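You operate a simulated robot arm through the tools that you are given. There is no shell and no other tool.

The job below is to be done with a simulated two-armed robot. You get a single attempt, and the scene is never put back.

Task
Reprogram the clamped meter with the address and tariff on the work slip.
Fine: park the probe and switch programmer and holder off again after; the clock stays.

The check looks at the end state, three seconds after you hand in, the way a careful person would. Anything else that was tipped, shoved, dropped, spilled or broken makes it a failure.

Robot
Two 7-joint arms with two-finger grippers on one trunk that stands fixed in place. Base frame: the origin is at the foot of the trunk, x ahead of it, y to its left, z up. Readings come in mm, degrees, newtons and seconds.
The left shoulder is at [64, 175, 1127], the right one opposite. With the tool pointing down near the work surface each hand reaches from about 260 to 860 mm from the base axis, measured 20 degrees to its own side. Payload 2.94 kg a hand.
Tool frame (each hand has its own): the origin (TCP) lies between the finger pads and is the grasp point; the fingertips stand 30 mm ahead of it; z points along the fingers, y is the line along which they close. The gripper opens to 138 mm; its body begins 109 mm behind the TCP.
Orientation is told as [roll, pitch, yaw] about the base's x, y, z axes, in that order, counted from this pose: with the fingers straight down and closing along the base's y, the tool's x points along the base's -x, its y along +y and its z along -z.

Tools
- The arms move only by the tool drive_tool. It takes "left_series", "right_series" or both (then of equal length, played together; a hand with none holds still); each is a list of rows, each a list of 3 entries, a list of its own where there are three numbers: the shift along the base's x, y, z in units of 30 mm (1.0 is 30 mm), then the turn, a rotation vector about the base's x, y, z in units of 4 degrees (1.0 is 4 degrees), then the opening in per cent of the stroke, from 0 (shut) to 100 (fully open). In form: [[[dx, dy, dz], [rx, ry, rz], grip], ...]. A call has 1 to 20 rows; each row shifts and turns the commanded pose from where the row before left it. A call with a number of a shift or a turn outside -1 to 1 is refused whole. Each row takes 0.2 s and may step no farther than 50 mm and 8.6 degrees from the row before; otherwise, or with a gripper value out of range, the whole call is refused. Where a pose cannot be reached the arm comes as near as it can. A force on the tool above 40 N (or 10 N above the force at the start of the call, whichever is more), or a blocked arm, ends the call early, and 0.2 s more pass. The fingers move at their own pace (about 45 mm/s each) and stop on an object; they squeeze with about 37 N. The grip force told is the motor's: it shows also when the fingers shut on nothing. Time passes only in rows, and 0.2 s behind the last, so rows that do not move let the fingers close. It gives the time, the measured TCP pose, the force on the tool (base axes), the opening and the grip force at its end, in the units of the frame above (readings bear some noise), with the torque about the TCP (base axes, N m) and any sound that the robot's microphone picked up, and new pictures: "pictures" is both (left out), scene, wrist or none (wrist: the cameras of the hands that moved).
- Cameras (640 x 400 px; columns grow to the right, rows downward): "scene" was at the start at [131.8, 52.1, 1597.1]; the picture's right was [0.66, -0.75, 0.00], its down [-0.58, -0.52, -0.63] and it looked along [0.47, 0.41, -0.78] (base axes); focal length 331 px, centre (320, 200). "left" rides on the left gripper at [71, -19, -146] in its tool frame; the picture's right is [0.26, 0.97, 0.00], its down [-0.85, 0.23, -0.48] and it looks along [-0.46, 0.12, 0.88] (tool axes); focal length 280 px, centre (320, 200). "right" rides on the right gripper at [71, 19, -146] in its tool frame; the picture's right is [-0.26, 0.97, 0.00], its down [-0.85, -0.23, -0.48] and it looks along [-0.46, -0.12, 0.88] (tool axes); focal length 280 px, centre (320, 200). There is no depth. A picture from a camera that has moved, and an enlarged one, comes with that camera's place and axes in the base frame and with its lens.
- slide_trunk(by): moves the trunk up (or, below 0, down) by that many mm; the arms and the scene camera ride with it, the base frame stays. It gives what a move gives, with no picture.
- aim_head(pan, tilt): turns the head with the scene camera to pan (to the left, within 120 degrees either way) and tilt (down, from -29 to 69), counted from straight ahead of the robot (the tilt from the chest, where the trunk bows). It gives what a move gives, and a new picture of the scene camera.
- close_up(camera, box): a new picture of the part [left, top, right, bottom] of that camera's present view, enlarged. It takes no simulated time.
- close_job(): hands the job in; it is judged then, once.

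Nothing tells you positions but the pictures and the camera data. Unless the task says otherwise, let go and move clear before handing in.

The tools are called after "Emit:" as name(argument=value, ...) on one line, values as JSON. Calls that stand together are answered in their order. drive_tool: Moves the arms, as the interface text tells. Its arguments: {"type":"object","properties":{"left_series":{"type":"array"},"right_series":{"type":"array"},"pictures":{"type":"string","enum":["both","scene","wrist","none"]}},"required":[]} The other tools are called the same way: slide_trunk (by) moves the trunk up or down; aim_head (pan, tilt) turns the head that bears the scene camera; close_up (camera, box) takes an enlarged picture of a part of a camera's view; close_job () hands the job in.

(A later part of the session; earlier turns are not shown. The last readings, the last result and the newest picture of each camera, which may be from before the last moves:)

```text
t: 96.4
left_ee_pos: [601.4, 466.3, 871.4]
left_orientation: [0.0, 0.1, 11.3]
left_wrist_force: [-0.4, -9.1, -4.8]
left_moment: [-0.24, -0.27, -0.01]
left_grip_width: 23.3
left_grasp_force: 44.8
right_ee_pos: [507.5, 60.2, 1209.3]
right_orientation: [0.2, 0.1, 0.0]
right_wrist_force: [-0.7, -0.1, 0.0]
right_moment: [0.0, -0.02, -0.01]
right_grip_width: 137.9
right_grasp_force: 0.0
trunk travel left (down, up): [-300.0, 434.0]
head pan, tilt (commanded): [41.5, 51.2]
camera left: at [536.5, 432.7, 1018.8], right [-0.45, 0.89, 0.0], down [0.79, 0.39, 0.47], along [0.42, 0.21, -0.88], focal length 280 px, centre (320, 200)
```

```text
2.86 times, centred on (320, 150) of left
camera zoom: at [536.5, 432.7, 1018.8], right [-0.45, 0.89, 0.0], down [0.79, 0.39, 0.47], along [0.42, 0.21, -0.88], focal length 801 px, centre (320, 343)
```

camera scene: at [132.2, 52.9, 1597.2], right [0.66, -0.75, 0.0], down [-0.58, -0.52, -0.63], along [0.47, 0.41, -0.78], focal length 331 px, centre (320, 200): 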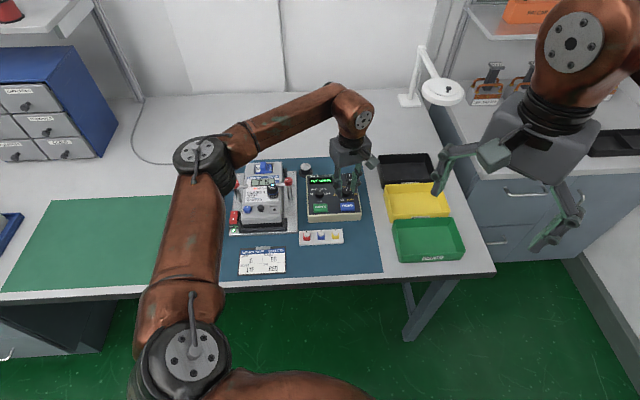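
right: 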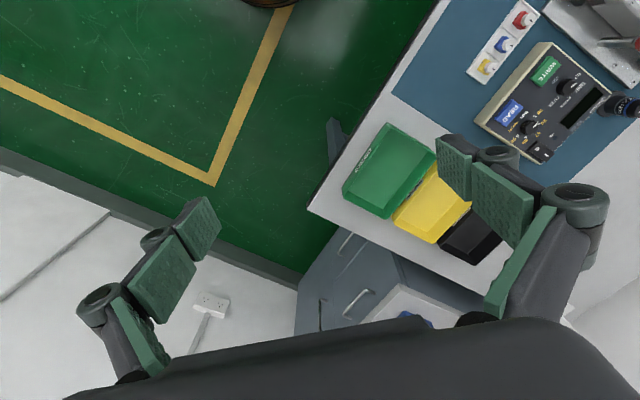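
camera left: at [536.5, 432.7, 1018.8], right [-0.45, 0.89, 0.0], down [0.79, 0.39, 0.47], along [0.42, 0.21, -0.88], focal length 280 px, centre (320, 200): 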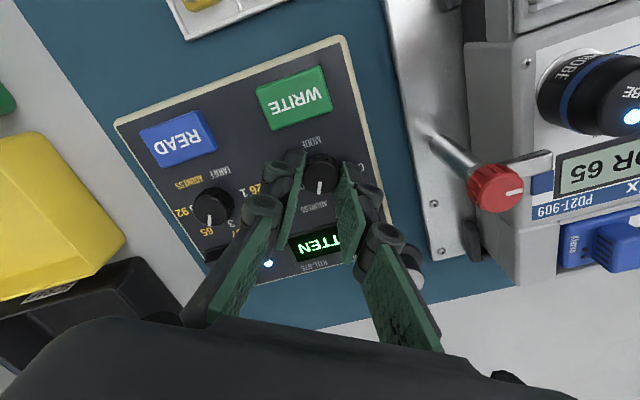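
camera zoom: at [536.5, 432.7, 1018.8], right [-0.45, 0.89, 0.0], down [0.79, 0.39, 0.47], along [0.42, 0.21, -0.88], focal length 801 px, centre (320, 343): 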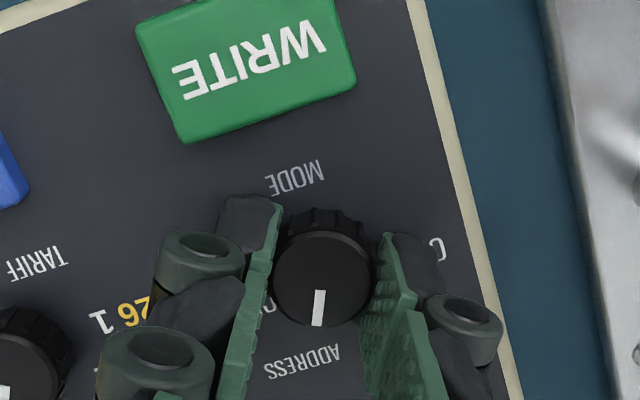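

Gripped with a small side load; I'll ease it and turn counter-clockwise ~50°.

Emit:
drive_tool(left_series=[[[0, -0.02, 0], [0, 0, 0], 0], [[0, 0, 0], [0, 0, 0.97], 0], [[0, 0, 0], [0, 0, 0.97], 0], [[0, 0, 0], [0, 0, 0.97], 0], [[0, 0, 0], [0, 0, 0.97], 0], [[0, 0, 0], [0, 0, 0.97], 0], [[0, 0, 0], [0, 0, 0.97], 0], [[0, 0, 0], [0, 0, 0.97], 0], [[0, 0, 0], [0, 0, 0.97], 0], [[0, 0, 0], [0, 0, 0.97], 0], [[0, 0, 0], [0, 0, 0.97], 0], [[0, 0, 0], [0, 0, 0.97], 0], [[0, 0, 0], [0, 0, 0.97], 0], [[0, 0, 0], [0, 0, 0.97], 0]], pictures="wrist")

Emit:
close_up(camera="left", box=[200, 80, 400, 260])

Emit:
close_up(camera="scene", box=[220, 140, 370, 230])

```text
t: 99.4
left_ee_pos: [600.8, 467.3, 873.3]
left_orientation: [0.2, 0.1, 62.0]
left_wrist_force: [-21.5, 1.3, -2.7]
left_moment: [-0.75, 1.05, -0.06]
left_grip_width: 22.8
left_grasp_force: 45.0
right_ee_pos: [505.2, 59.3, 1209.4]
right_orientation: [0.1, -0.1, 0.0]
right_wrist_force: [-0.4, 0.5, 0.3]
right_moment: [0.01, 0.02, -0.02]
right_grip_width: 138.0
right_grasp_force: 0.1
trunk travel left (down, up): [-300.0, 434.0]
head pan, tilt (commanded): [41.5, 51.2]
camera left: at [585.9, 394.8, 1018.7], right [-0.98, 0.22, 0.0], down [0.2, 0.86, 0.48], along [0.1, 0.46, -0.88], focal length 280 px, centre (320, 200)
```

left: 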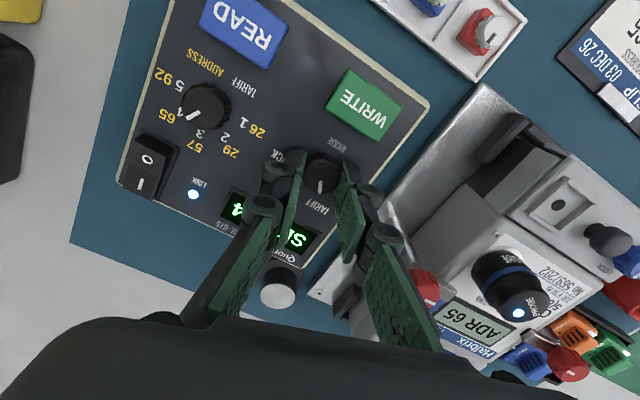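

```text
2.22 times, centred on (300, 170) of left
camera zoom: at [585.9, 394.8, 1018.7], right [-0.98, 0.22, 0.0], down [0.2, 0.86, 0.48], along [0.1, 0.46, -0.88], focal length 623 px, centre (364, 267)
```

zoom: 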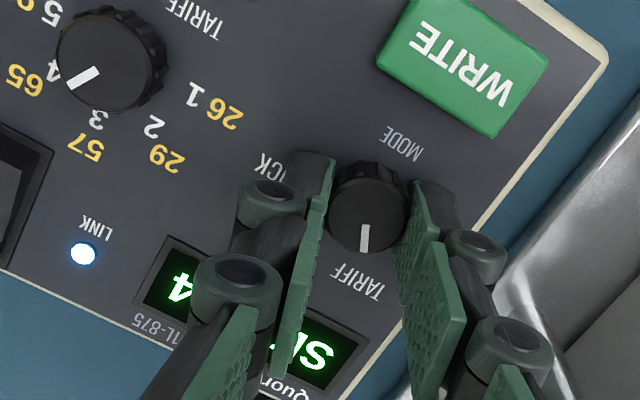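

```text
4.27 times, centred on (295, 185) of scene
camera zoom: at [129.8, 52.7, 1597.3], right [0.66, -0.75, 0.0], down [-0.58, -0.52, -0.63], along [0.47, 0.41, -0.78], focal length 1412 px, centre (427, 264)
```

zoom: 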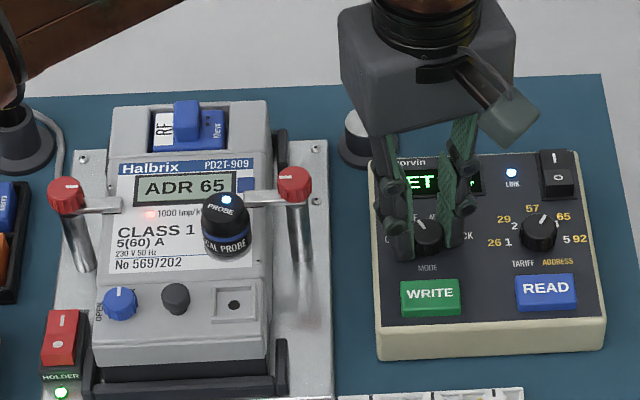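

Mode now reads TARIFF ("SET T 4"). There's side load again from a small centring offset, so I'll release, re-centre and check.

Emit:
drive_tool(left_series=[[[-0.03, 0, 0], [0, 0, 0], 0], [[0, 0, 0], [0, 0, 0], 30], [[0, 0, 0], [0, 0, 0], 30], [[0, 0, 0.15], [0, 0, 0], 30], [[0, 0, 0], [0, 0, 0], 30]], pictures="wrist")

Emit:
close_up(camera="left", box=[240, 80, 400, 220])

Emit:
close_up(camera="scene", box=[220, 140, 370, 230])

```text
t: 100.6
left_ee_pos: [602.8, 465.9, 877.4]
left_orientation: [0.0, 0.1, 61.9]
left_wrist_force: [0.1, -0.2, -0.2]
left_moment: [-0.05, 0.0, 0.0]
left_grip_width: 41.2
left_grasp_force: 0.0
right_ee_pos: [506.0, 60.8, 1210.0]
right_orientation: [0.0, 0.0, 0.0]
right_wrist_force: [-0.4, -0.5, -0.5]
right_moment: [0.01, -0.02, -0.02]
right_grip_width: 137.9
right_grasp_force: 0.0
trunk travel left (down, up): [-300.0, 434.0]
head pan, tilt (commanded): [41.5, 51.2]
camera left: at [587.3, 393.3, 1023.2], right [-0.97, 0.22, 0.0], down [0.2, 0.86, 0.47], along [0.11, 0.46, -0.88], focal length 280 px, centre (320, 200)
```

left: 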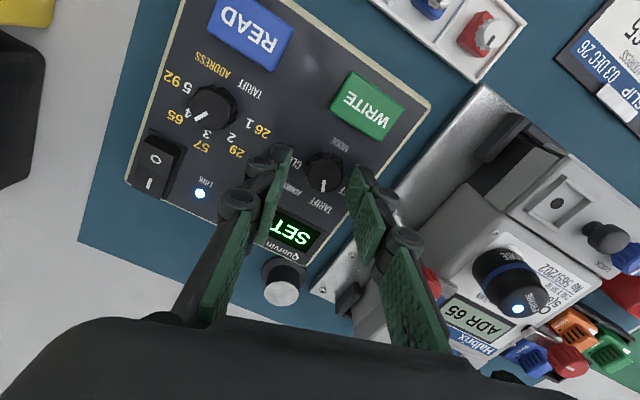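

```text
2.86 times, centred on (320, 150) of left
camera zoom: at [587.3, 393.3, 1023.2], right [-0.97, 0.22, 0.0], down [0.2, 0.86, 0.47], along [0.11, 0.46, -0.88], focal length 801 px, centre (320, 343)
```

zoom: 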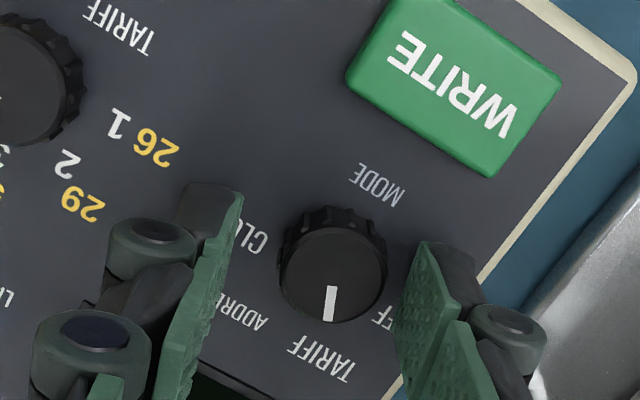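

```text
4.27 times, centred on (295, 185) of scene
camera zoom: at [132.0, 52.5, 1597.1], right [0.66, -0.75, 0.0], down [-0.58, -0.52, -0.63], along [0.47, 0.41, -0.78], focal length 1412 px, centre (427, 264)
```

zoom: 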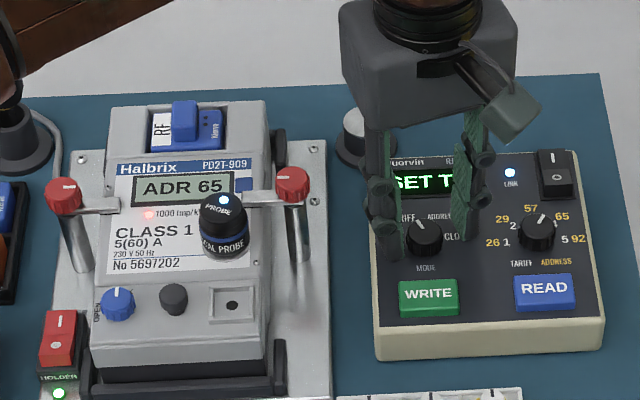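

The knob axis is ~3 mm to the hand's left. I'll correct that, swing back to -30° with fingers open, and check centring again.

Emit:
drive_tool(left_series=[[[-0.09, 0.05, 0], [0, 0, 0], 30], [[0, 0, 0], [0, 0, -0.97], 30], [[0, 0, 0], [0, 0, -0.97], 30], [[0, 0, 0], [0, 0, -0.97], 30], [[0, 0, 0], [0, 0, -0.97], 30], [[0, 0, 0], [0, 0, -0.97], 30], [[0, 0, 0], [0, 0, -0.97], 30], [[0, 0, 0], [0, 0, -0.97], 30], [[0, 0, 0], [0, 0, -0.97], 30], [[0, 0, 0], [0, 0, -0.97], 30], [[0, 0, 0], [0, 0, -0.97], 30], [[0, 0, 0], [0, 0, -0.97], 30], [[0, 0, 0], [0, 0, -0.97], 30], [[0, 0, 0], [0, 0, 0], 30]], pictures="wrist")

Emit:
close_up(camera="left", box=[240, 80, 400, 220])

```text
t: 103.6
left_ee_pos: [599.5, 467.8, 877.0]
left_orientation: [-0.1, 0.0, 15.3]
left_wrist_force: [0.6, -0.1, 0.0]
left_moment: [0.0, 0.01, -0.03]
left_grip_width: 41.4
left_grasp_force: 0.0
right_ee_pos: [507.3, 61.6, 1209.1]
right_orientation: [0.0, 0.1, -0.1]
right_wrist_force: [-1.0, 0.4, -0.1]
right_moment: [-0.02, 0.0, 0.02]
right_grip_width: 138.2
right_grasp_force: 0.1
trunk travel left (down, up): [-300.0, 434.0]
head pan, tilt (commanded): [41.5, 51.2]
camera left: at [536.9, 430.3, 1023.6], right [-0.51, 0.86, 0.0], down [0.76, 0.45, 0.47], along [0.41, 0.24, -0.88], focal length 280 px, centre (320, 200)
```

left: 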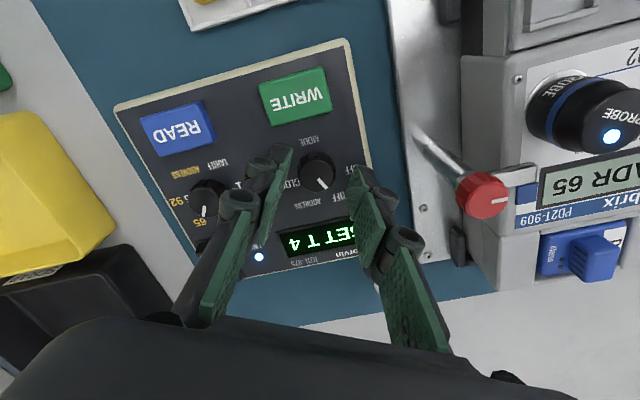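

```text
2.86 times, centred on (320, 150) of left
camera zoom: at [536.9, 430.3, 1023.6], right [-0.51, 0.86, 0.0], down [0.76, 0.45, 0.47], along [0.41, 0.24, -0.88], focal length 801 px, centre (320, 343)
```

zoom: 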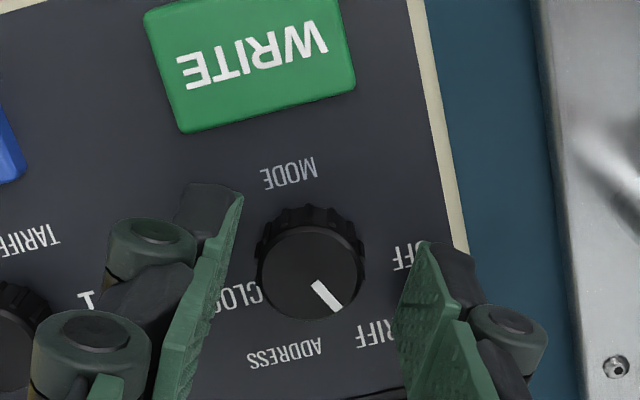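

Re-centring by ~1.8 mm, then gripping and turning ~48° counter-clockwise to OFF with a small compensating drift.

Emit:
drive_tool(left_series=[[[0.033, -0.05, -0.13], [0, 0, 0], 30], [[0, 0, 0], [0, 0, 0], 30], [[0, 0, 0], [0, 0, 0], 0], [[0, 0, 0], [0, 0, 0], 0], [[0, 0, 0], [0, 0, 0], 0], [[0, 0, 0], [0, 0, 0], 0], [[0, 0, 0], [0, 0, 0], 0], [[-0.0028, 0.0042, 0], [0, 0, 1], 0], [[-0.0028, 0.0042, 0], [0, 0, 1], 0], [[-0.0028, 0.0042, 0], [0, 0, 1], 0], [[-0.0028, 0.0042, 0], [0, 0, 1], 0], [[-0.0028, 0.0042, 0], [0, 0, 1], 0], [[-0.0028, 0.0042, 0], [0, 0, 1], 0], [[-0.0028, 0.0042, 0], [0, 0, 1], 0], [[-0.0028, 0.0042, 0], [0, 0, 1], 0], [[-0.0028, 0.0042, 0], [0, 0, 1], 0], [[-0.0028, 0.0042, 0], [0, 0, 1], 0], [[-0.0028, 0.0042, 0], [0, 0, 1], 0], [[-0.0028, 0.0042, 0], [0, 0, 1], 0]], pictures="wrist")

Emit:
close_up(camera="left", box=[200, 80, 400, 260])

Emit:
close_up(camera="scene", box=[220, 140, 370, 230])

```text
t: 107.6
left_ee_pos: [600.3, 466.8, 872.9]
left_orientation: [0.1, 0.2, 63.3]
left_wrist_force: [6.0, -9.3, -8.5]
left_moment: [0.38, -0.55, 0.04]
left_grip_width: 23.1
left_grasp_force: 44.7
right_ee_pos: [508.0, 59.6, 1209.0]
right_orientation: [0.1, 0.1, 0.1]
right_wrist_force: [-0.2, 0.8, 0.5]
right_moment: [0.03, -0.01, -0.03]
right_grip_width: 138.1
right_grasp_force: 0.1
trunk travel left (down, up): [-300.0, 434.0]
head pan, tilt (commanded): [41.5, 51.2]
camera left: at [586.7, 394.3, 1019.4], right [-0.98, 0.2, 0.0], down [0.18, 0.86, 0.47], along [0.09, 0.47, -0.88], focal length 280 px, centre (320, 200)
```

left: 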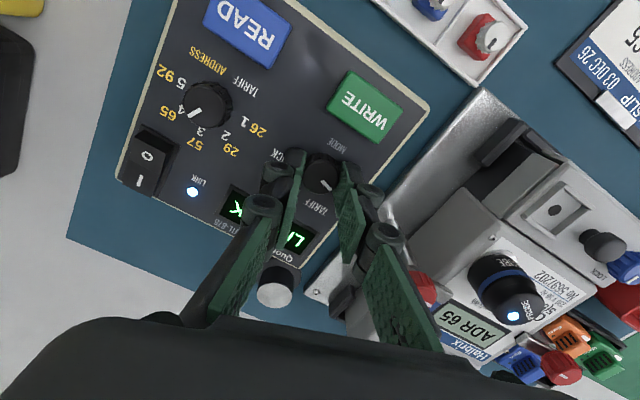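

```text
2.22 times, centred on (300, 170) of left
camera zoom: at [586.7, 394.3, 1019.4], right [-0.98, 0.2, 0.0], down [0.18, 0.86, 0.47], along [0.09, 0.47, -0.88], focal length 623 px, centre (364, 267)
```

zoom: 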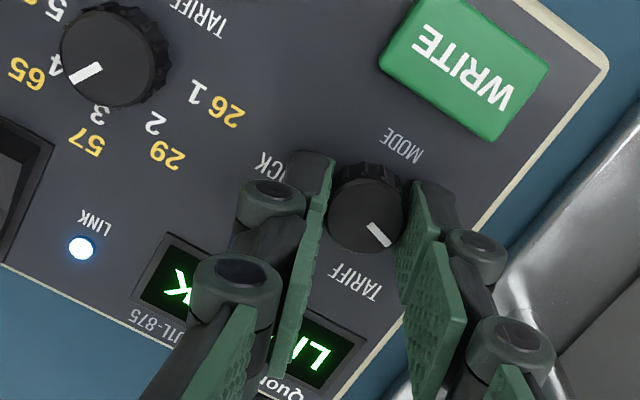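

```text
4.27 times, centred on (295, 185) of scene
camera zoom: at [133.7, 51.3, 1596.9], right [0.66, -0.75, 0.0], down [-0.59, -0.52, -0.63], along [0.47, 0.41, -0.78], focal length 1412 px, centre (427, 264)
```

zoom: 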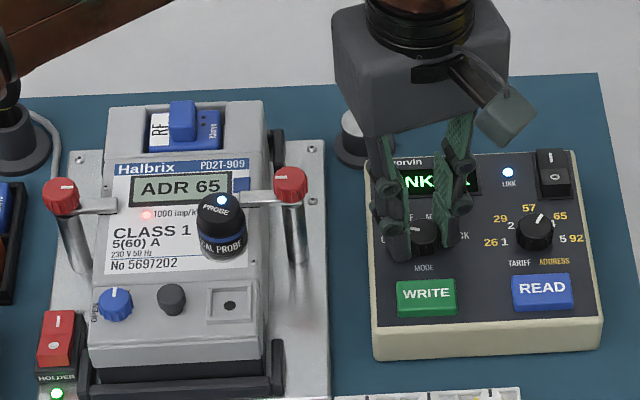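

"LINK OK" means the mode is back at OFF. I'll release, lift, and go back above the probe on the meter port at yaw 16.5°.

Emit:
drive_tool(left_series=[[[0, 0, 0], [0, 0, 0], 30], [[0, 0, 0], [0, 0, 0], 30], [[0, 0, 0.98], [0, 0, 0], 34], [[0, 0, 0.98], [0, 0, 0], 34], [[0, 0, 0.98], [0, 0, 0], 34], [[-0.2917, 0.2325, 0], [0, 0, -0.975], 34], [[-0.2917, 0.2325, 0], [0, 0, -0.975], 34], [[-0.2917, 0.2325, 0], [0, 0, -0.975], 34], [[-0.2917, 0.2325, 0], [0, 0, -0.975], 34], [[-0.2917, 0.2325, 0], [0, 0, -0.975], 34], [[-0.2917, 0.2325, 0], [0, 0, -0.975], 34], [[-0.2917, 0.2325, 0], [0, 0, -0.975], 34], [[-0.2917, 0.2325, 0], [0, 0, -0.975], 34], [[-0.2917, 0.2325, 0], [0, 0, -0.975], 34], [[-0.2917, 0.2325, 0], [0, 0, -0.975], 34], [[-0.2917, 0.2325, 0], [0, 0, -0.975], 34], [[-0.2917, 0.2325, 0], [0, 0, -0.975], 34], [[0, 0, 0], [0, 0, 0], 34]], pictures="both")

Emit:
close_up(camera="left", box=[240, 80, 400, 220])

Emit:
close_up(camera="scene", box=[220, 140, 370, 230])

```text
t: 111.4
left_ee_pos: [494.0, 553.7, 962.1]
left_orientation: [0.0, 0.2, 16.4]
left_wrist_force: [-0.4, 0.0, -0.8]
left_moment: [0.02, -0.01, 0.0]
left_grip_width: 47.0
left_grasp_force: 0.0
right_ee_pos: [507.3, 59.8, 1209.2]
right_orientation: [0.0, 0.1, -0.1]
right_wrist_force: [-0.7, 0.5, 0.1]
right_moment: [0.01, 0.01, -0.01]
right_grip_width: 138.1
right_grasp_force: 0.1
trunk travel left (down, up): [-300.0, 434.0]
head pan, tilt (commanded): [41.5, 51.2]
camera scene: at [132.4, 52.1, 1597.1], right [0.66, -0.75, 0.0], down [-0.58, -0.52, -0.63], along [0.47, 0.41, -0.78], focal length 331 px, centre (320, 200)
camera left: at [431.9, 513.1, 1109.2], right [-0.52, 0.85, 0.0], down [0.75, 0.46, 0.47], along [0.4, 0.25, -0.88], focal length 280 px, centre (320, 200)
```

scene: 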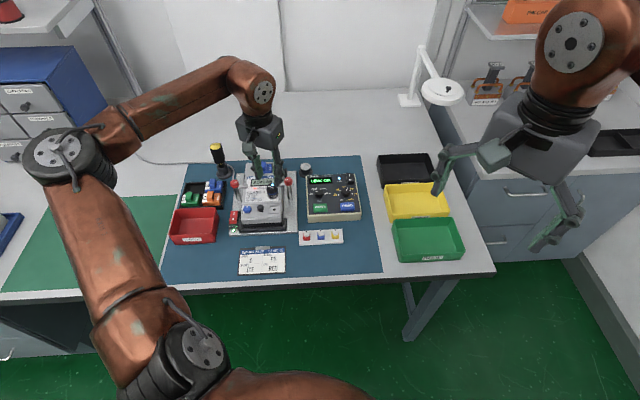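
left: 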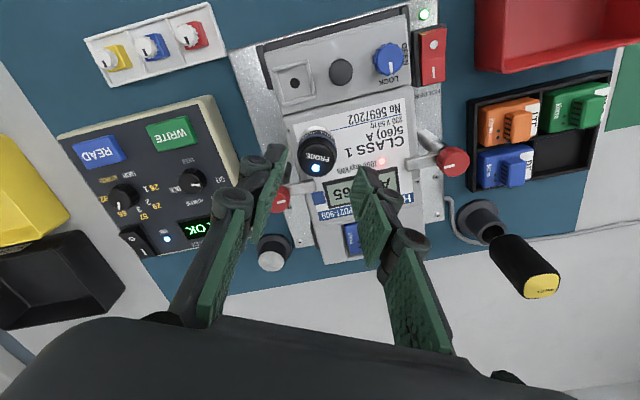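

```text
2.86 times, centred on (320, 150) of left
camera zoom: at [431.9, 513.1, 1109.2], right [-0.52, 0.85, 0.0], down [0.75, 0.46, 0.47], along [0.4, 0.25, -0.88], focal length 801 px, centre (320, 343)
```

zoom: 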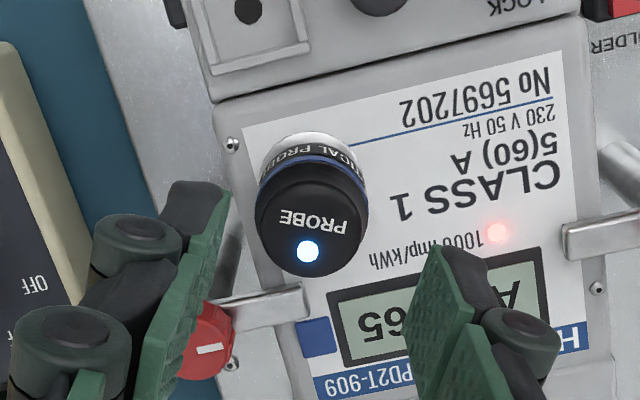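

```text
4.27 times, centred on (295, 185) of scene
camera zoom: at [132.4, 52.1, 1597.1], right [0.66, -0.75, 0.0], down [-0.58, -0.52, -0.63], along [0.47, 0.41, -0.78], focal length 1412 px, centre (427, 264)
```

zoom: 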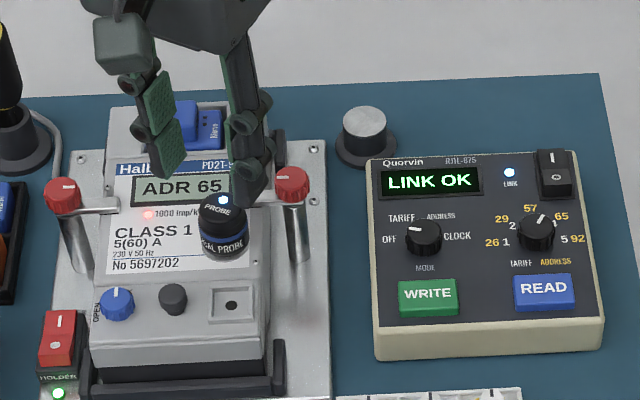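

Mode is at OFF with "LINK OK". The probe is ~2 mm to the right of centre; I'll correct and descend part-way, then check.

Emit:
drive_tool(left_series=[[[0.021, -0.07, 0], [0, 0, 0], 34], [[0, 0, -0.8], [0, 0, 0], 34], [[0, 0, 0], [0, 0, 0], 34]], pictures="wrist")

Emit:
close_up(camera="left", box=[240, 80, 400, 220])

```text
t: 112.2
left_ee_pos: [494.4, 551.0, 938.5]
left_orientation: [0.0, 0.1, 16.6]
left_wrist_force: [-0.2, 0.1, 0.7]
left_moment: [0.0, 0.03, 0.01]
left_grip_width: 47.0
left_grasp_force: 0.2
right_ee_pos: [506.1, 60.8, 1209.7]
right_orientation: [-0.1, 0.0, -0.1]
right_wrist_force: [0.1, 0.5, -0.3]
right_moment: [0.05, -0.03, 0.0]
right_grip_width: 138.1
right_grasp_force: 0.0
trunk travel left (down, up): [-300.0, 434.0]
head pan, tilt (commanded): [41.5, 51.2]
camera left: at [432.2, 511.2, 1084.4], right [-0.53, 0.85, 0.0], down [0.75, 0.46, 0.47], along [0.4, 0.25, -0.88], focal length 280 px, centre (320, 200)
```

left: 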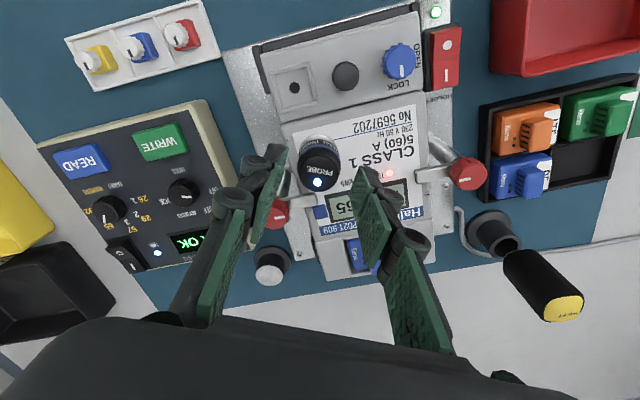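

```text
2.86 times, centred on (320, 150) of left
camera zoom: at [432.2, 511.2, 1084.4], right [-0.53, 0.85, 0.0], down [0.75, 0.46, 0.47], along [0.4, 0.25, -0.88], focal length 801 px, centre (320, 343)
```

zoom: 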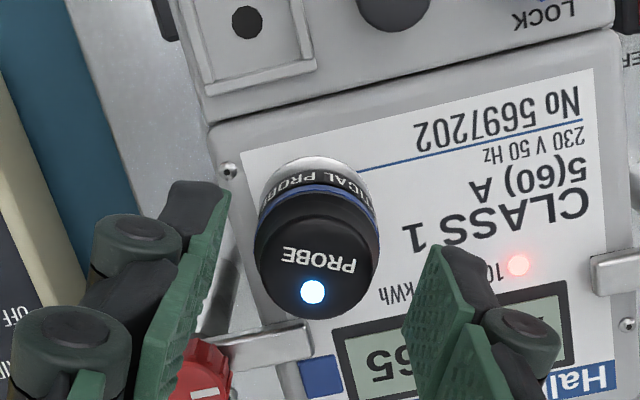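

Within ~1 mm. Trimming, descending to the earlier grasp height and closing.

Emit:
drive_tool(left_series=[[[0.008, -0.026, -0.5], [0, 0, 0], 34], [[0, 0, -0.5], [0, 0, 0], 34], [[0, 0, 0], [0, 0, 0], 34], [[0, 0, 0], [0, 0, 0], 0], [[0, 0, 0], [0, 0, 0], 0], [[0, 0, 0], [0, 0, 0], 0], [[0, 0, 0], [0, 0, 0], 0], [[0, 0, 0], [0, 0, 0], 0], [[0, 0, 0], [0, 0, 0], 0]], pictures="wrist")

Emit:
close_up(camera="left", box=[240, 80, 400, 220])

```text
t: 114.2
left_ee_pos: [494.5, 550.0, 907.7]
left_orientation: [-0.1, 0.1, 16.5]
left_wrist_force: [0.2, 0.3, 0.6]
left_moment: [-0.01, -0.01, 0.02]
left_grip_width: 30.4
left_grasp_force: 21.7
right_ee_pos: [506.4, 60.3, 1208.8]
right_orientation: [0.1, 0.1, 0.0]
right_wrist_force: [0.5, 0.8, -1.0]
right_moment: [-0.02, -0.02, 0.03]
right_grip_width: 137.9
right_grasp_force: 0.0
trunk travel left (down, up): [-300.0, 434.0]
head pan, tilt (commanded): [41.5, 51.2]
camera left: at [432.5, 509.7, 1054.3], right [-0.53, 0.85, 0.0], down [0.75, 0.46, 0.47], along [0.4, 0.25, -0.88], focal length 280 px, centre (320, 200)
```

left: 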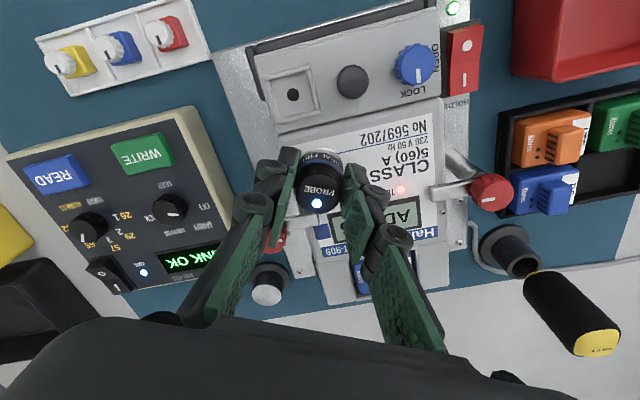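

```text
2.86 times, centred on (320, 150) of left
camera zoom: at [432.5, 509.7, 1054.3], right [-0.53, 0.85, 0.0], down [0.75, 0.46, 0.47], along [0.4, 0.25, -0.88], focal length 801 px, centre (320, 343)
```

zoom: 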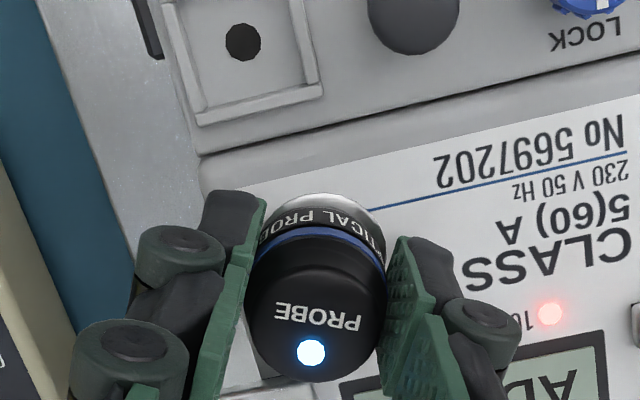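

Gripped. I'll lift straight up and carry it back above the parking post, returning to yaw 41.5°.

Emit:
drive_tool(left_series=[[[0, 0, 0.15], [0, 0, 0], 0], [[0, 0, 0.4], [0, 0, 0], 0], [[0, 0, 0.8], [0, 0, 0], 0], [[0, 0, 0.8], [0, 0, 0], 0], [[0.825, 0.162, 0], [0, 0, 0.893], 0], [[0.825, 0.162, 0], [0, 0, 0.893], 0], [[0.825, 0.162, 0], [0, 0, 0.893], 0], [[0.825, 0.162, 0], [0, 0, 0.893], 0], [[0.825, 0.162, 0], [0, 0, 0.893], 0], [[0.825, 0.162, 0], [0, 0, 0.893], 0], [[0.825, 0.162, 0], [0, 0, 0.893], 0], [[0, 0, 0], [0, 0, 0], 0]], pictures="both")

Emit:
close_up(camera="left", box=[240, 80, 400, 220])

Emit:
close_up(camera="scene", box=[220, 100, 370, 230])

```text
t: 116.8
left_ee_pos: [667.7, 586.8, 970.9]
left_orientation: [-0.1, 0.1, 41.6]
left_wrist_force: [0.3, 0.6, -0.4]
left_moment: [0.0, -0.02, 0.0]
left_grip_width: 31.0
left_grasp_force: 22.1
right_ee_pos: [506.2, 61.2, 1209.8]
right_orientation: [0.0, -0.1, -0.1]
right_wrist_force: [-0.4, -0.2, 0.1]
right_moment: [-0.02, -0.02, 0.01]
right_grip_width: 137.9
right_grasp_force: 0.1
trunk travel left (down, up): [-300.0, 434.0]
head pan, tilt (commanded): [41.5, 51.2]
camera scene: at [131.6, 52.7, 1597.2], right [0.66, -0.75, 0.0], down [-0.58, -0.52, -0.63], along [0.47, 0.41, -0.78], focal length 331 px, centre (320, 200)
camera left: at [628.4, 523.8, 1117.9], right [-0.84, 0.55, 0.0], down [0.48, 0.74, 0.47], along [0.26, 0.4, -0.88], focal length 280 px, centre (320, 200)
```

scene: 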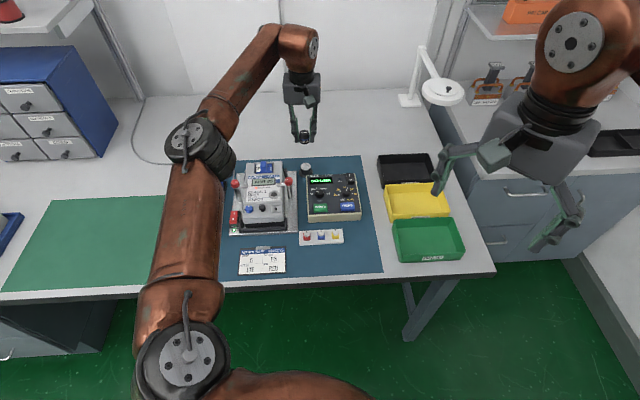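
left: 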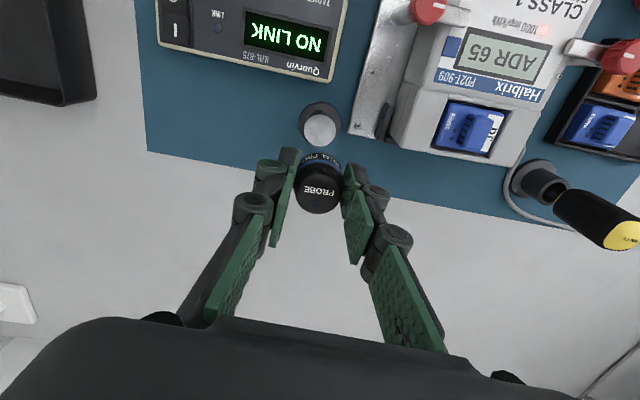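

```text
2.86 times, centred on (320, 150) of left
camera zoom: at [628.4, 523.8, 1117.9], right [-0.84, 0.55, 0.0], down [0.48, 0.74, 0.47], along [0.26, 0.4, -0.88], focal length 801 px, centre (320, 343)
```

zoom: 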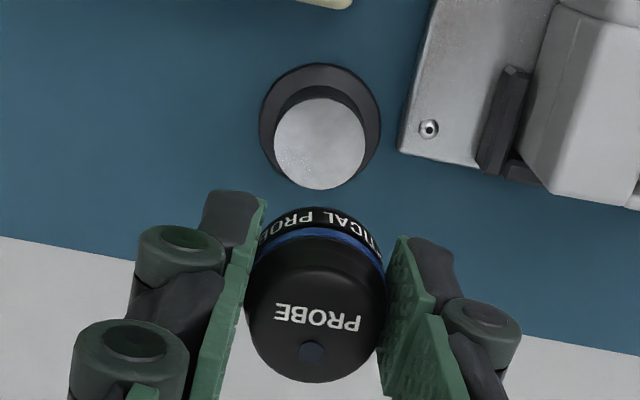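

```text
3.08 times, centred on (295, 165) of scene
camera zoom: at [131.6, 52.7, 1597.2], right [0.66, -0.75, 0.0], down [-0.58, -0.52, -0.63], along [0.47, 0.41, -0.78], focal length 1019 px, centre (397, 308)
```

zoom: 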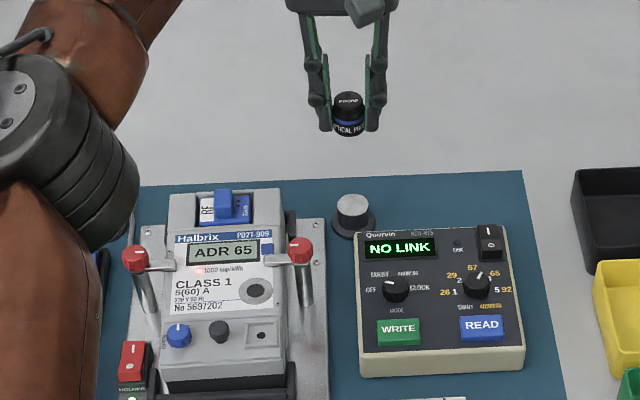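

The post is perfectly aligned under the probe. I'll descend to about 20 mm above and re-check.

Emit:
drive_tool(left_series=[[[0, 0, -0.9], [0, 0, 0], 0], [[0, 0, -0.9], [0, 0, 0], 0], [[0, 0, -0.9], [0, 0, 0], 0], [[0, 0, 0], [0, 0, 0], 0]], pictures="wrist")

Emit:
close_up(camera="left", box=[240, 80, 400, 220])

Emit:
close_up(camera="scene", box=[270, 120, 340, 190])

```text
t: 117.8
left_ee_pos: [668.1, 583.0, 892.3]
left_orientation: [0.0, 0.1, 41.4]
left_wrist_force: [-0.2, 1.5, 0.1]
left_moment: [-0.01, -0.05, -0.02]
left_grip_width: 30.7
left_grasp_force: 22.1
right_ee_pos: [506.4, 60.1, 1208.8]
right_orientation: [0.0, 0.2, 0.0]
right_wrist_force: [0.2, 0.4, 0.4]
right_moment: [0.02, -0.01, 0.01]
right_grip_width: 138.1
right_grasp_force: 0.1
trunk travel left (down, up): [-300.0, 434.0]
head pan, tilt (commanded): [41.5, 51.2]
camera left: at [629.1, 521.1, 1038.3], right [-0.84, 0.55, 0.0], down [0.48, 0.74, 0.47], along [0.26, 0.4, -0.88], focal length 280 px, centre (320, 200)
```

left: 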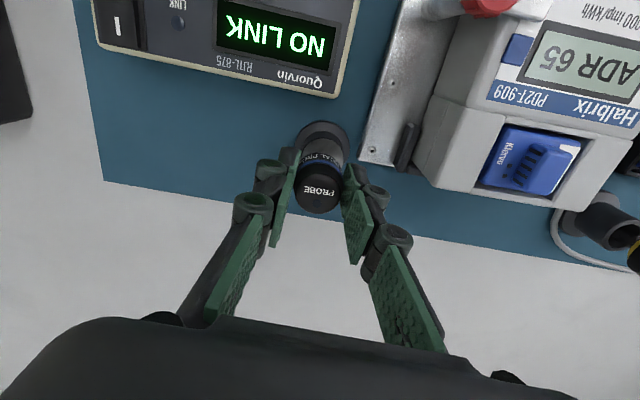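

```text
2.86 times, centred on (320, 150) of left
camera zoom: at [629.1, 521.1, 1038.3], right [-0.84, 0.55, 0.0], down [0.48, 0.74, 0.47], along [0.26, 0.4, -0.88], focal length 801 px, centre (320, 343)
```

zoom: 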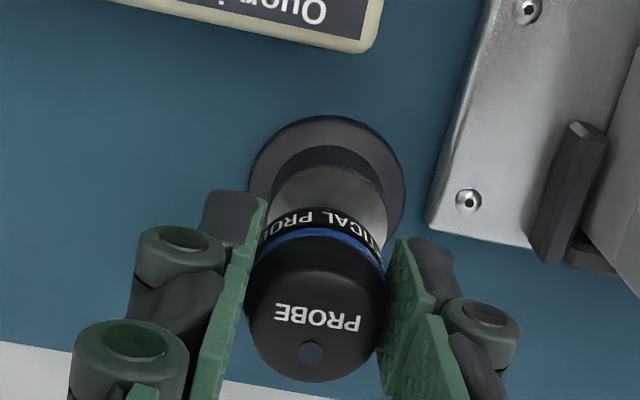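

```text
5.71 times, centred on (305, 155) of scene
camera zoom: at [132.1, 51.9, 1597.2], right [0.66, -0.75, 0.0], down [-0.58, -0.52, -0.63], along [0.47, 0.41, -0.78], focal length 1892 px, centre (406, 457)
```

zoom: 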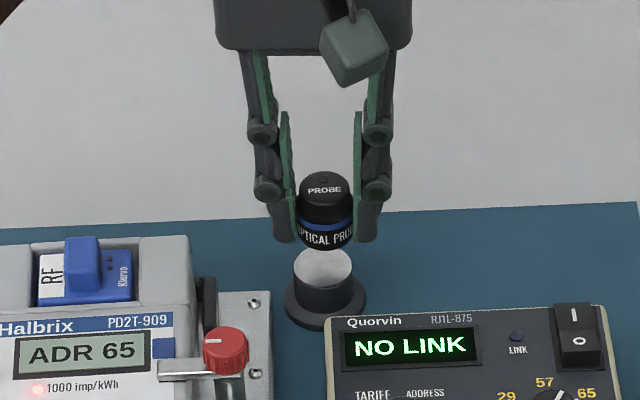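

The post is ~2 mm to the hand's left at this height. I'll correct, lower to ~6 mm above, and check once more.

Emit:
drive_tool(left_series=[[[-0.019, 0.072, -0.3], [0, 0, 0], 0], [[0, 0, -0.3], [0, 0, 0], 0], [[0, 0, 0], [0, 0, 0], 0]], pictures="wrist")

Emit:
close_up(camera="left", box=[240, 80, 400, 220])

Emit:
close_up(camera="scene", box=[270, 120, 340, 190])

```text
t: 118.6
left_ee_pos: [669.2, 585.5, 872.0]
left_orientation: [0.0, 0.1, 41.6]
left_wrist_force: [0.6, 0.3, 0.2]
left_moment: [0.0, 0.0, -0.02]
left_grip_width: 30.4
left_grasp_force: 22.2
right_ee_pos: [506.7, 61.0, 1208.4]
right_orientation: [0.1, 0.2, 0.0]
right_wrist_force: [0.0, 0.1, 0.0]
right_moment: [-0.01, 0.04, 0.04]
right_grip_width: 138.0
right_grasp_force: 0.0
trunk travel left (down, up): [-300.0, 434.0]
head pan, tilt (commanded): [41.5, 51.2]
camera left: at [629.4, 523.2, 1019.4], right [-0.84, 0.55, 0.0], down [0.48, 0.74, 0.47], along [0.26, 0.4, -0.88], focal length 280 px, centre (320, 200)
```

left: 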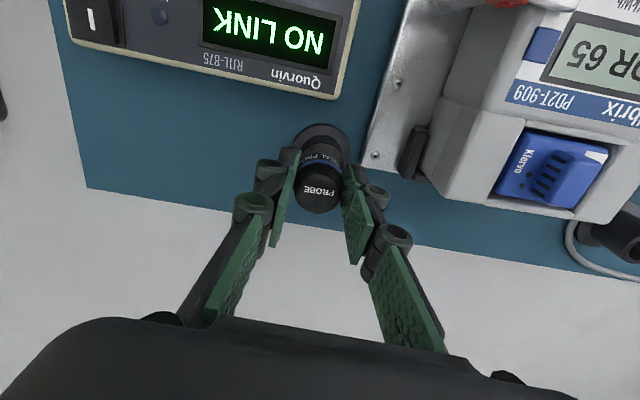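

```text
2.86 times, centred on (320, 150) of left
camera zoom: at [629.4, 523.2, 1019.4], right [-0.84, 0.55, 0.0], down [0.48, 0.74, 0.47], along [0.26, 0.4, -0.88], focal length 801 px, centre (320, 343)
```

zoom: 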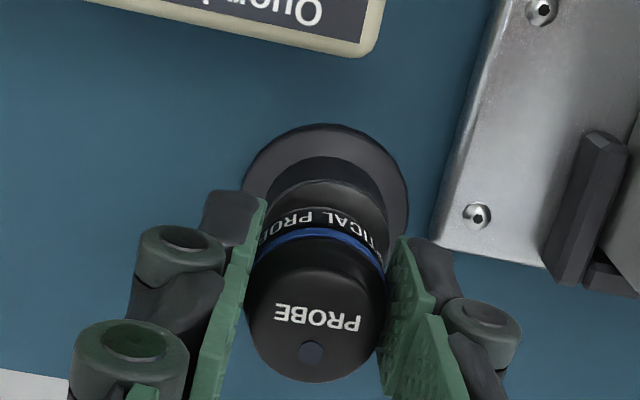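

```text
5.71 times, centred on (305, 155) of scene
camera zoom: at [132.2, 52.3, 1597.1], right [0.66, -0.75, 0.0], down [-0.58, -0.52, -0.63], along [0.47, 0.41, -0.78], focal length 1892 px, centre (406, 457)
```

zoom: 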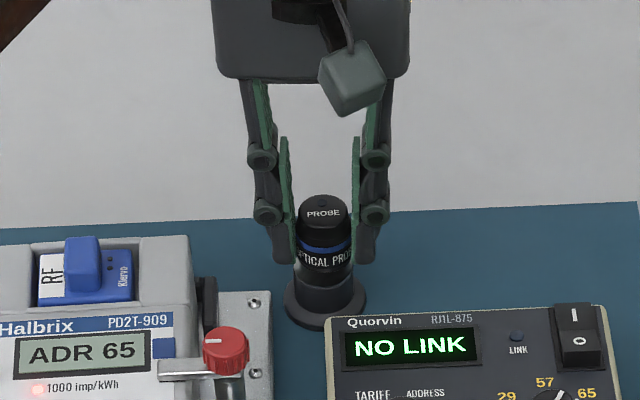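

Aligned to under 1 mm. Lowering in ~2 mm steps to seat it.

Emit:
drive_tool(left_series=[[[-0.011, 0.012, -0.07], [0, 0, 0], 0], [[0, 0, -0.06], [0, 0, 0], 0], [[0, 0, -0.04], [0, 0, 0], 0], [[0, 0, 0], [0, 0, 0], 0]], pictures="none")

```text
t: 119.6
left_ee_pos: [668.1, 585.5, 868.4]
left_orientation: [0.0, 0.0, 41.5]
left_wrist_force: [-0.5, -0.2, -2.5]
left_moment: [0.0, 0.05, -0.01]
left_grip_width: 30.8
left_grasp_force: 21.5
right_ee_pos: [507.2, 60.4, 1208.7]
right_orientation: [0.0, 0.2, 0.0]
right_wrist_force: [0.1, -0.1, 0.1]
right_moment: [-0.04, -0.01, 0.0]
right_grip_width: 138.0
right_grasp_force: 0.1
trunk travel left (down, up): [-300.0, 434.0]
head pan, tilt (commanded): [41.5, 51.2]
```

A slight downward pull (magnetic) shows it's nearly seated. One more small step.

Emit:
drive_tool(left_series=[[[0, 0, -0.04], [0, 0, 0], 0], [[0, 0, 0], [0, 0, 0], 0]], pictures="wrist")

Emit:
close_up(camera="scene", box=[270, 120, 340, 190])

Emit:
close_up(camera="left", box=[240, 80, 400, 220])

```text
t: 120.2
left_ee_pos: [667.9, 586.5, 866.0]
left_orientation: [0.1, 0.0, 41.6]
left_wrist_force: [0.2, -1.0, -0.3]
left_moment: [-0.03, 0.01, -0.03]
left_grip_width: 31.0
left_grasp_force: 22.4
right_ee_pos: [506.0, 59.4, 1210.1]
right_orientation: [0.0, 0.1, 0.0]
right_wrist_force: [-0.4, 0.3, 0.1]
right_moment: [-0.01, 0.01, 0.0]
right_grip_width: 137.9
right_grasp_force: 0.1
trunk travel left (down, up): [-300.0, 434.0]
head pan, tilt (commanded): [41.5, 51.2]
camera left: at [628.8, 524.1, 1013.3], right [-0.84, 0.55, 0.0], down [0.48, 0.74, 0.47], along [0.26, 0.4, -0.88], focal length 280 px, centre (320, 200)
```

left: 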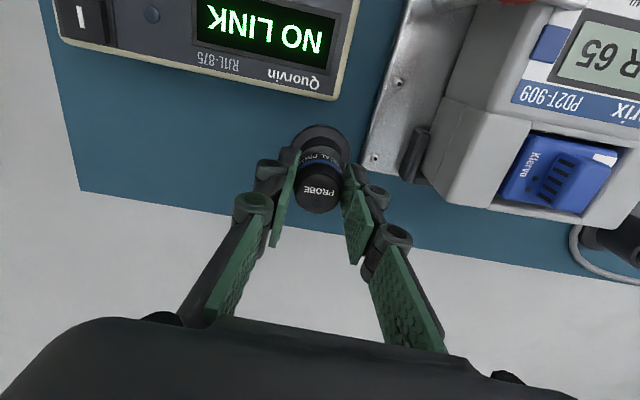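

```text
5.71 times, centred on (305, 155) of scene
camera zoom: at [132.4, 52.4, 1597.1], right [0.66, -0.75, 0.0], down [-0.58, -0.52, -0.63], along [0.47, 0.41, -0.78], focal length 1892 px, centre (406, 457)
```

zoom: 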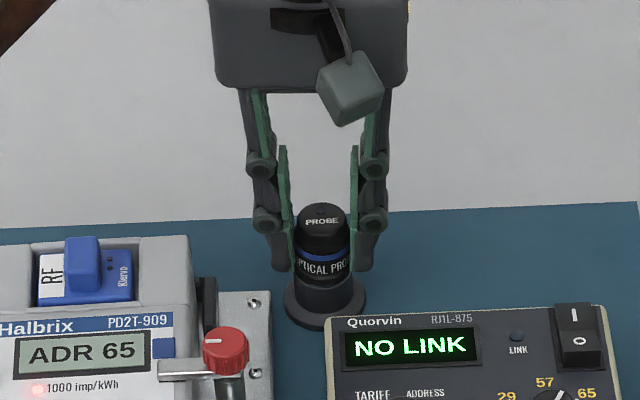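

```text
2.86 times, centred on (320, 150) of left
camera zoom: at [628.8, 524.1, 1013.3], right [-0.84, 0.55, 0.0], down [0.48, 0.74, 0.47], along [0.26, 0.4, -0.88], focal length 801 px, centre (320, 343)
```

zoom: 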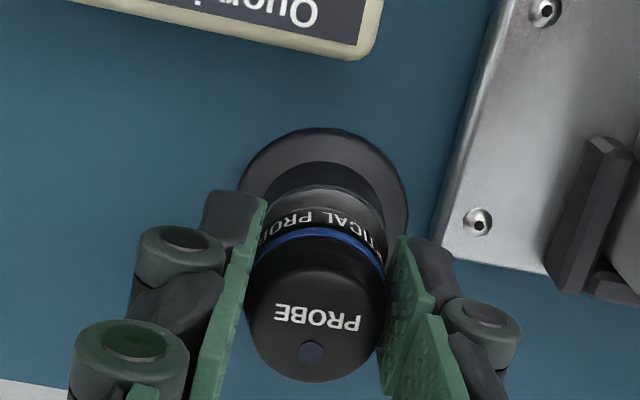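

I'll keep lowering in 1 mm steps until I feel upward contact.

Emit:
drive_tool(left_series=[[[0, 0, -0.035], [0, 0, 0], 0], [[0, 0, 0], [0, 0, 0], 0]], pictures="none")

```text
t: 120.8
left_ee_pos: [668.1, 585.7, 866.6]
left_orientation: [-0.1, 0.0, 41.5]
left_wrist_force: [1.9, 0.9, 3.9]
left_moment: [0.05, -0.04, -0.04]
left_grip_width: 30.6
left_grasp_force: 21.8
right_ee_pos: [506.1, 59.8, 1209.7]
right_orientation: [0.1, 0.2, 0.1]
right_wrist_force: [-0.5, 0.3, 0.2]
right_moment: [0.02, 0.03, -0.01]
right_grip_width: 137.9
right_grasp_force: 0.1
trunk travel left (down, up): [-300.0, 434.0]
head pan, tilt (commanded): [41.5, 51.2]
```

Contact at 3.9 N: it's seated on the post. Releasing and checking.

Emit:
drive_tool(left_series=[[[0, 0, 0], [0, 0, 0], 30], [[0, 0, 0], [0, 0, 0], 40], [[0, 0, 0], [0, 0, 0], 40], [[0, 0, 0.4], [0, 0, 0], 40], [[0, 0, 0.8], [0, 0, 0], 40], [[0, 0, 0.9], [0, 0, 0], 40], [[0, 0, 0.9], [0, 0, 0], 40]], pictures="both")

Emit:
close_up(camera="left", box=[240, 80, 400, 220])

Emit:
close_up(camera="scene", box=[270, 120, 340, 190])

```text
t: 122.4
left_ee_pos: [668.8, 587.9, 957.2]
left_orientation: [0.0, 0.2, 41.5]
left_wrist_force: [-0.9, 0.2, -0.6]
left_moment: [0.03, 0.0, -0.01]
left_grip_width: 55.4
left_grasp_force: 0.1
right_ee_pos: [506.8, 60.7, 1209.9]
right_orientation: [0.1, 0.0, 0.1]
right_wrist_force: [-0.3, -0.4, -0.7]
right_moment: [0.01, -0.04, -0.01]
right_grip_width: 137.9
right_grasp_force: 0.0
trunk travel left (down, up): [-300.0, 434.0]
head pan, tilt (commanded): [41.5, 51.2]
camera scene: at [131.6, 51.5, 1597.2], right [0.66, -0.75, 0.0], down [-0.58, -0.52, -0.63], along [0.47, 0.41, -0.78], focal length 331 px, centre (320, 200)
camera left: at [627.8, 524.7, 1103.4], right [-0.84, 0.55, 0.0], down [0.48, 0.74, 0.47], along [0.26, 0.4, -0.88], focal length 280 px, centre (320, 200)
```

scene: 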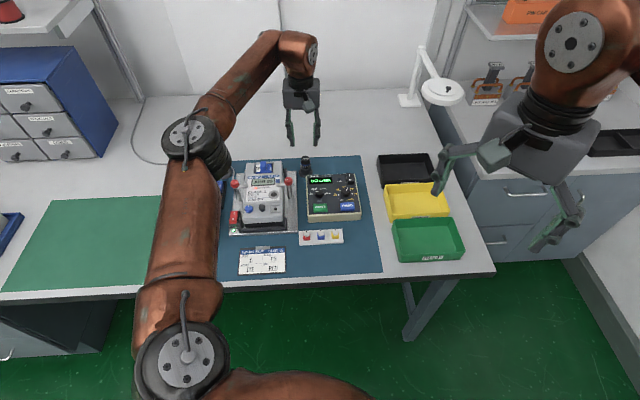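
left: 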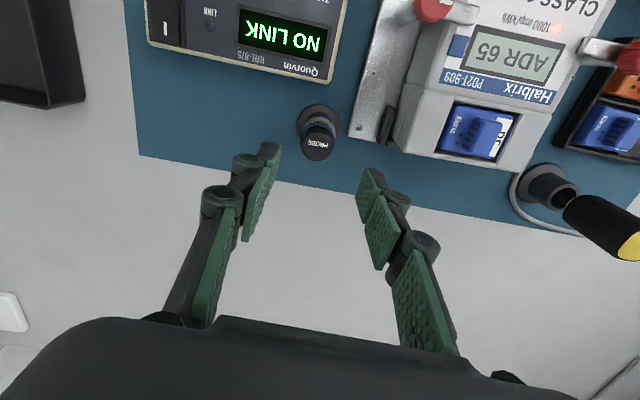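

```text
2.86 times, centred on (320, 150) of left
camera zoom: at [627.8, 524.7, 1103.4], right [-0.84, 0.55, 0.0], down [0.48, 0.74, 0.47], along [0.26, 0.4, -0.88], focal length 801 px, centre (320, 343)
```

zoom: 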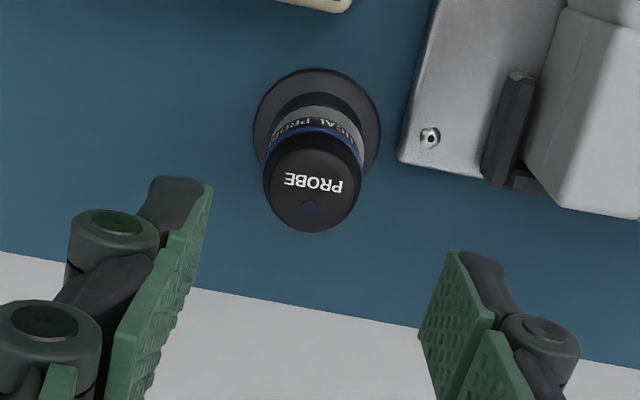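

```text
5.71 times, centred on (305, 155) of scene
camera zoom: at [131.6, 51.5, 1597.2], right [0.66, -0.75, 0.0], down [-0.58, -0.52, -0.63], along [0.47, 0.41, -0.78], focal length 1892 px, centre (406, 457)
```

zoom: 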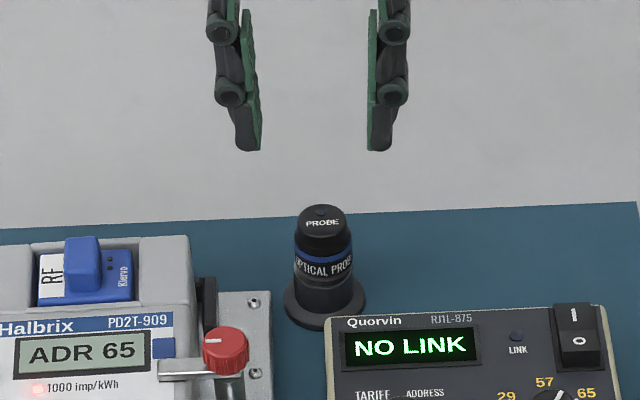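

The probe is back on the post. I'll zoom in to make sure it's centred and upright.

Emit:
close_up(camera="left", box=[285, 95, 355, 165])

Emit:
close_up(camera="scene", box=[290, 145, 322, 180])

```text
5.71 times, centred on (320, 130) of left
camera zoom: at [627.8, 524.7, 1103.4], right [-0.84, 0.55, 0.0], down [0.48, 0.74, 0.47], along [0.26, 0.4, -0.88], focal length 1602 px, centre (320, 600)
```

zoom: 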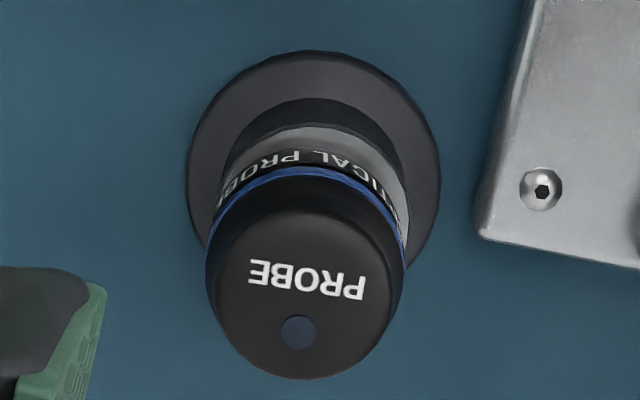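

```text
11.43 times, centred on (306, 162) of scene
camera zoom: at [131.6, 51.5, 1597.2], right [0.66, -0.75, 0.0], down [-0.58, -0.52, -0.63], along [0.47, 0.41, -0.78], focal length 3783 px, centre (480, 629)
```

zoom: 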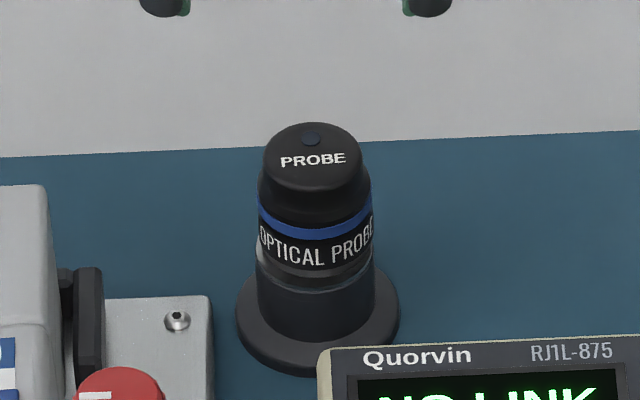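

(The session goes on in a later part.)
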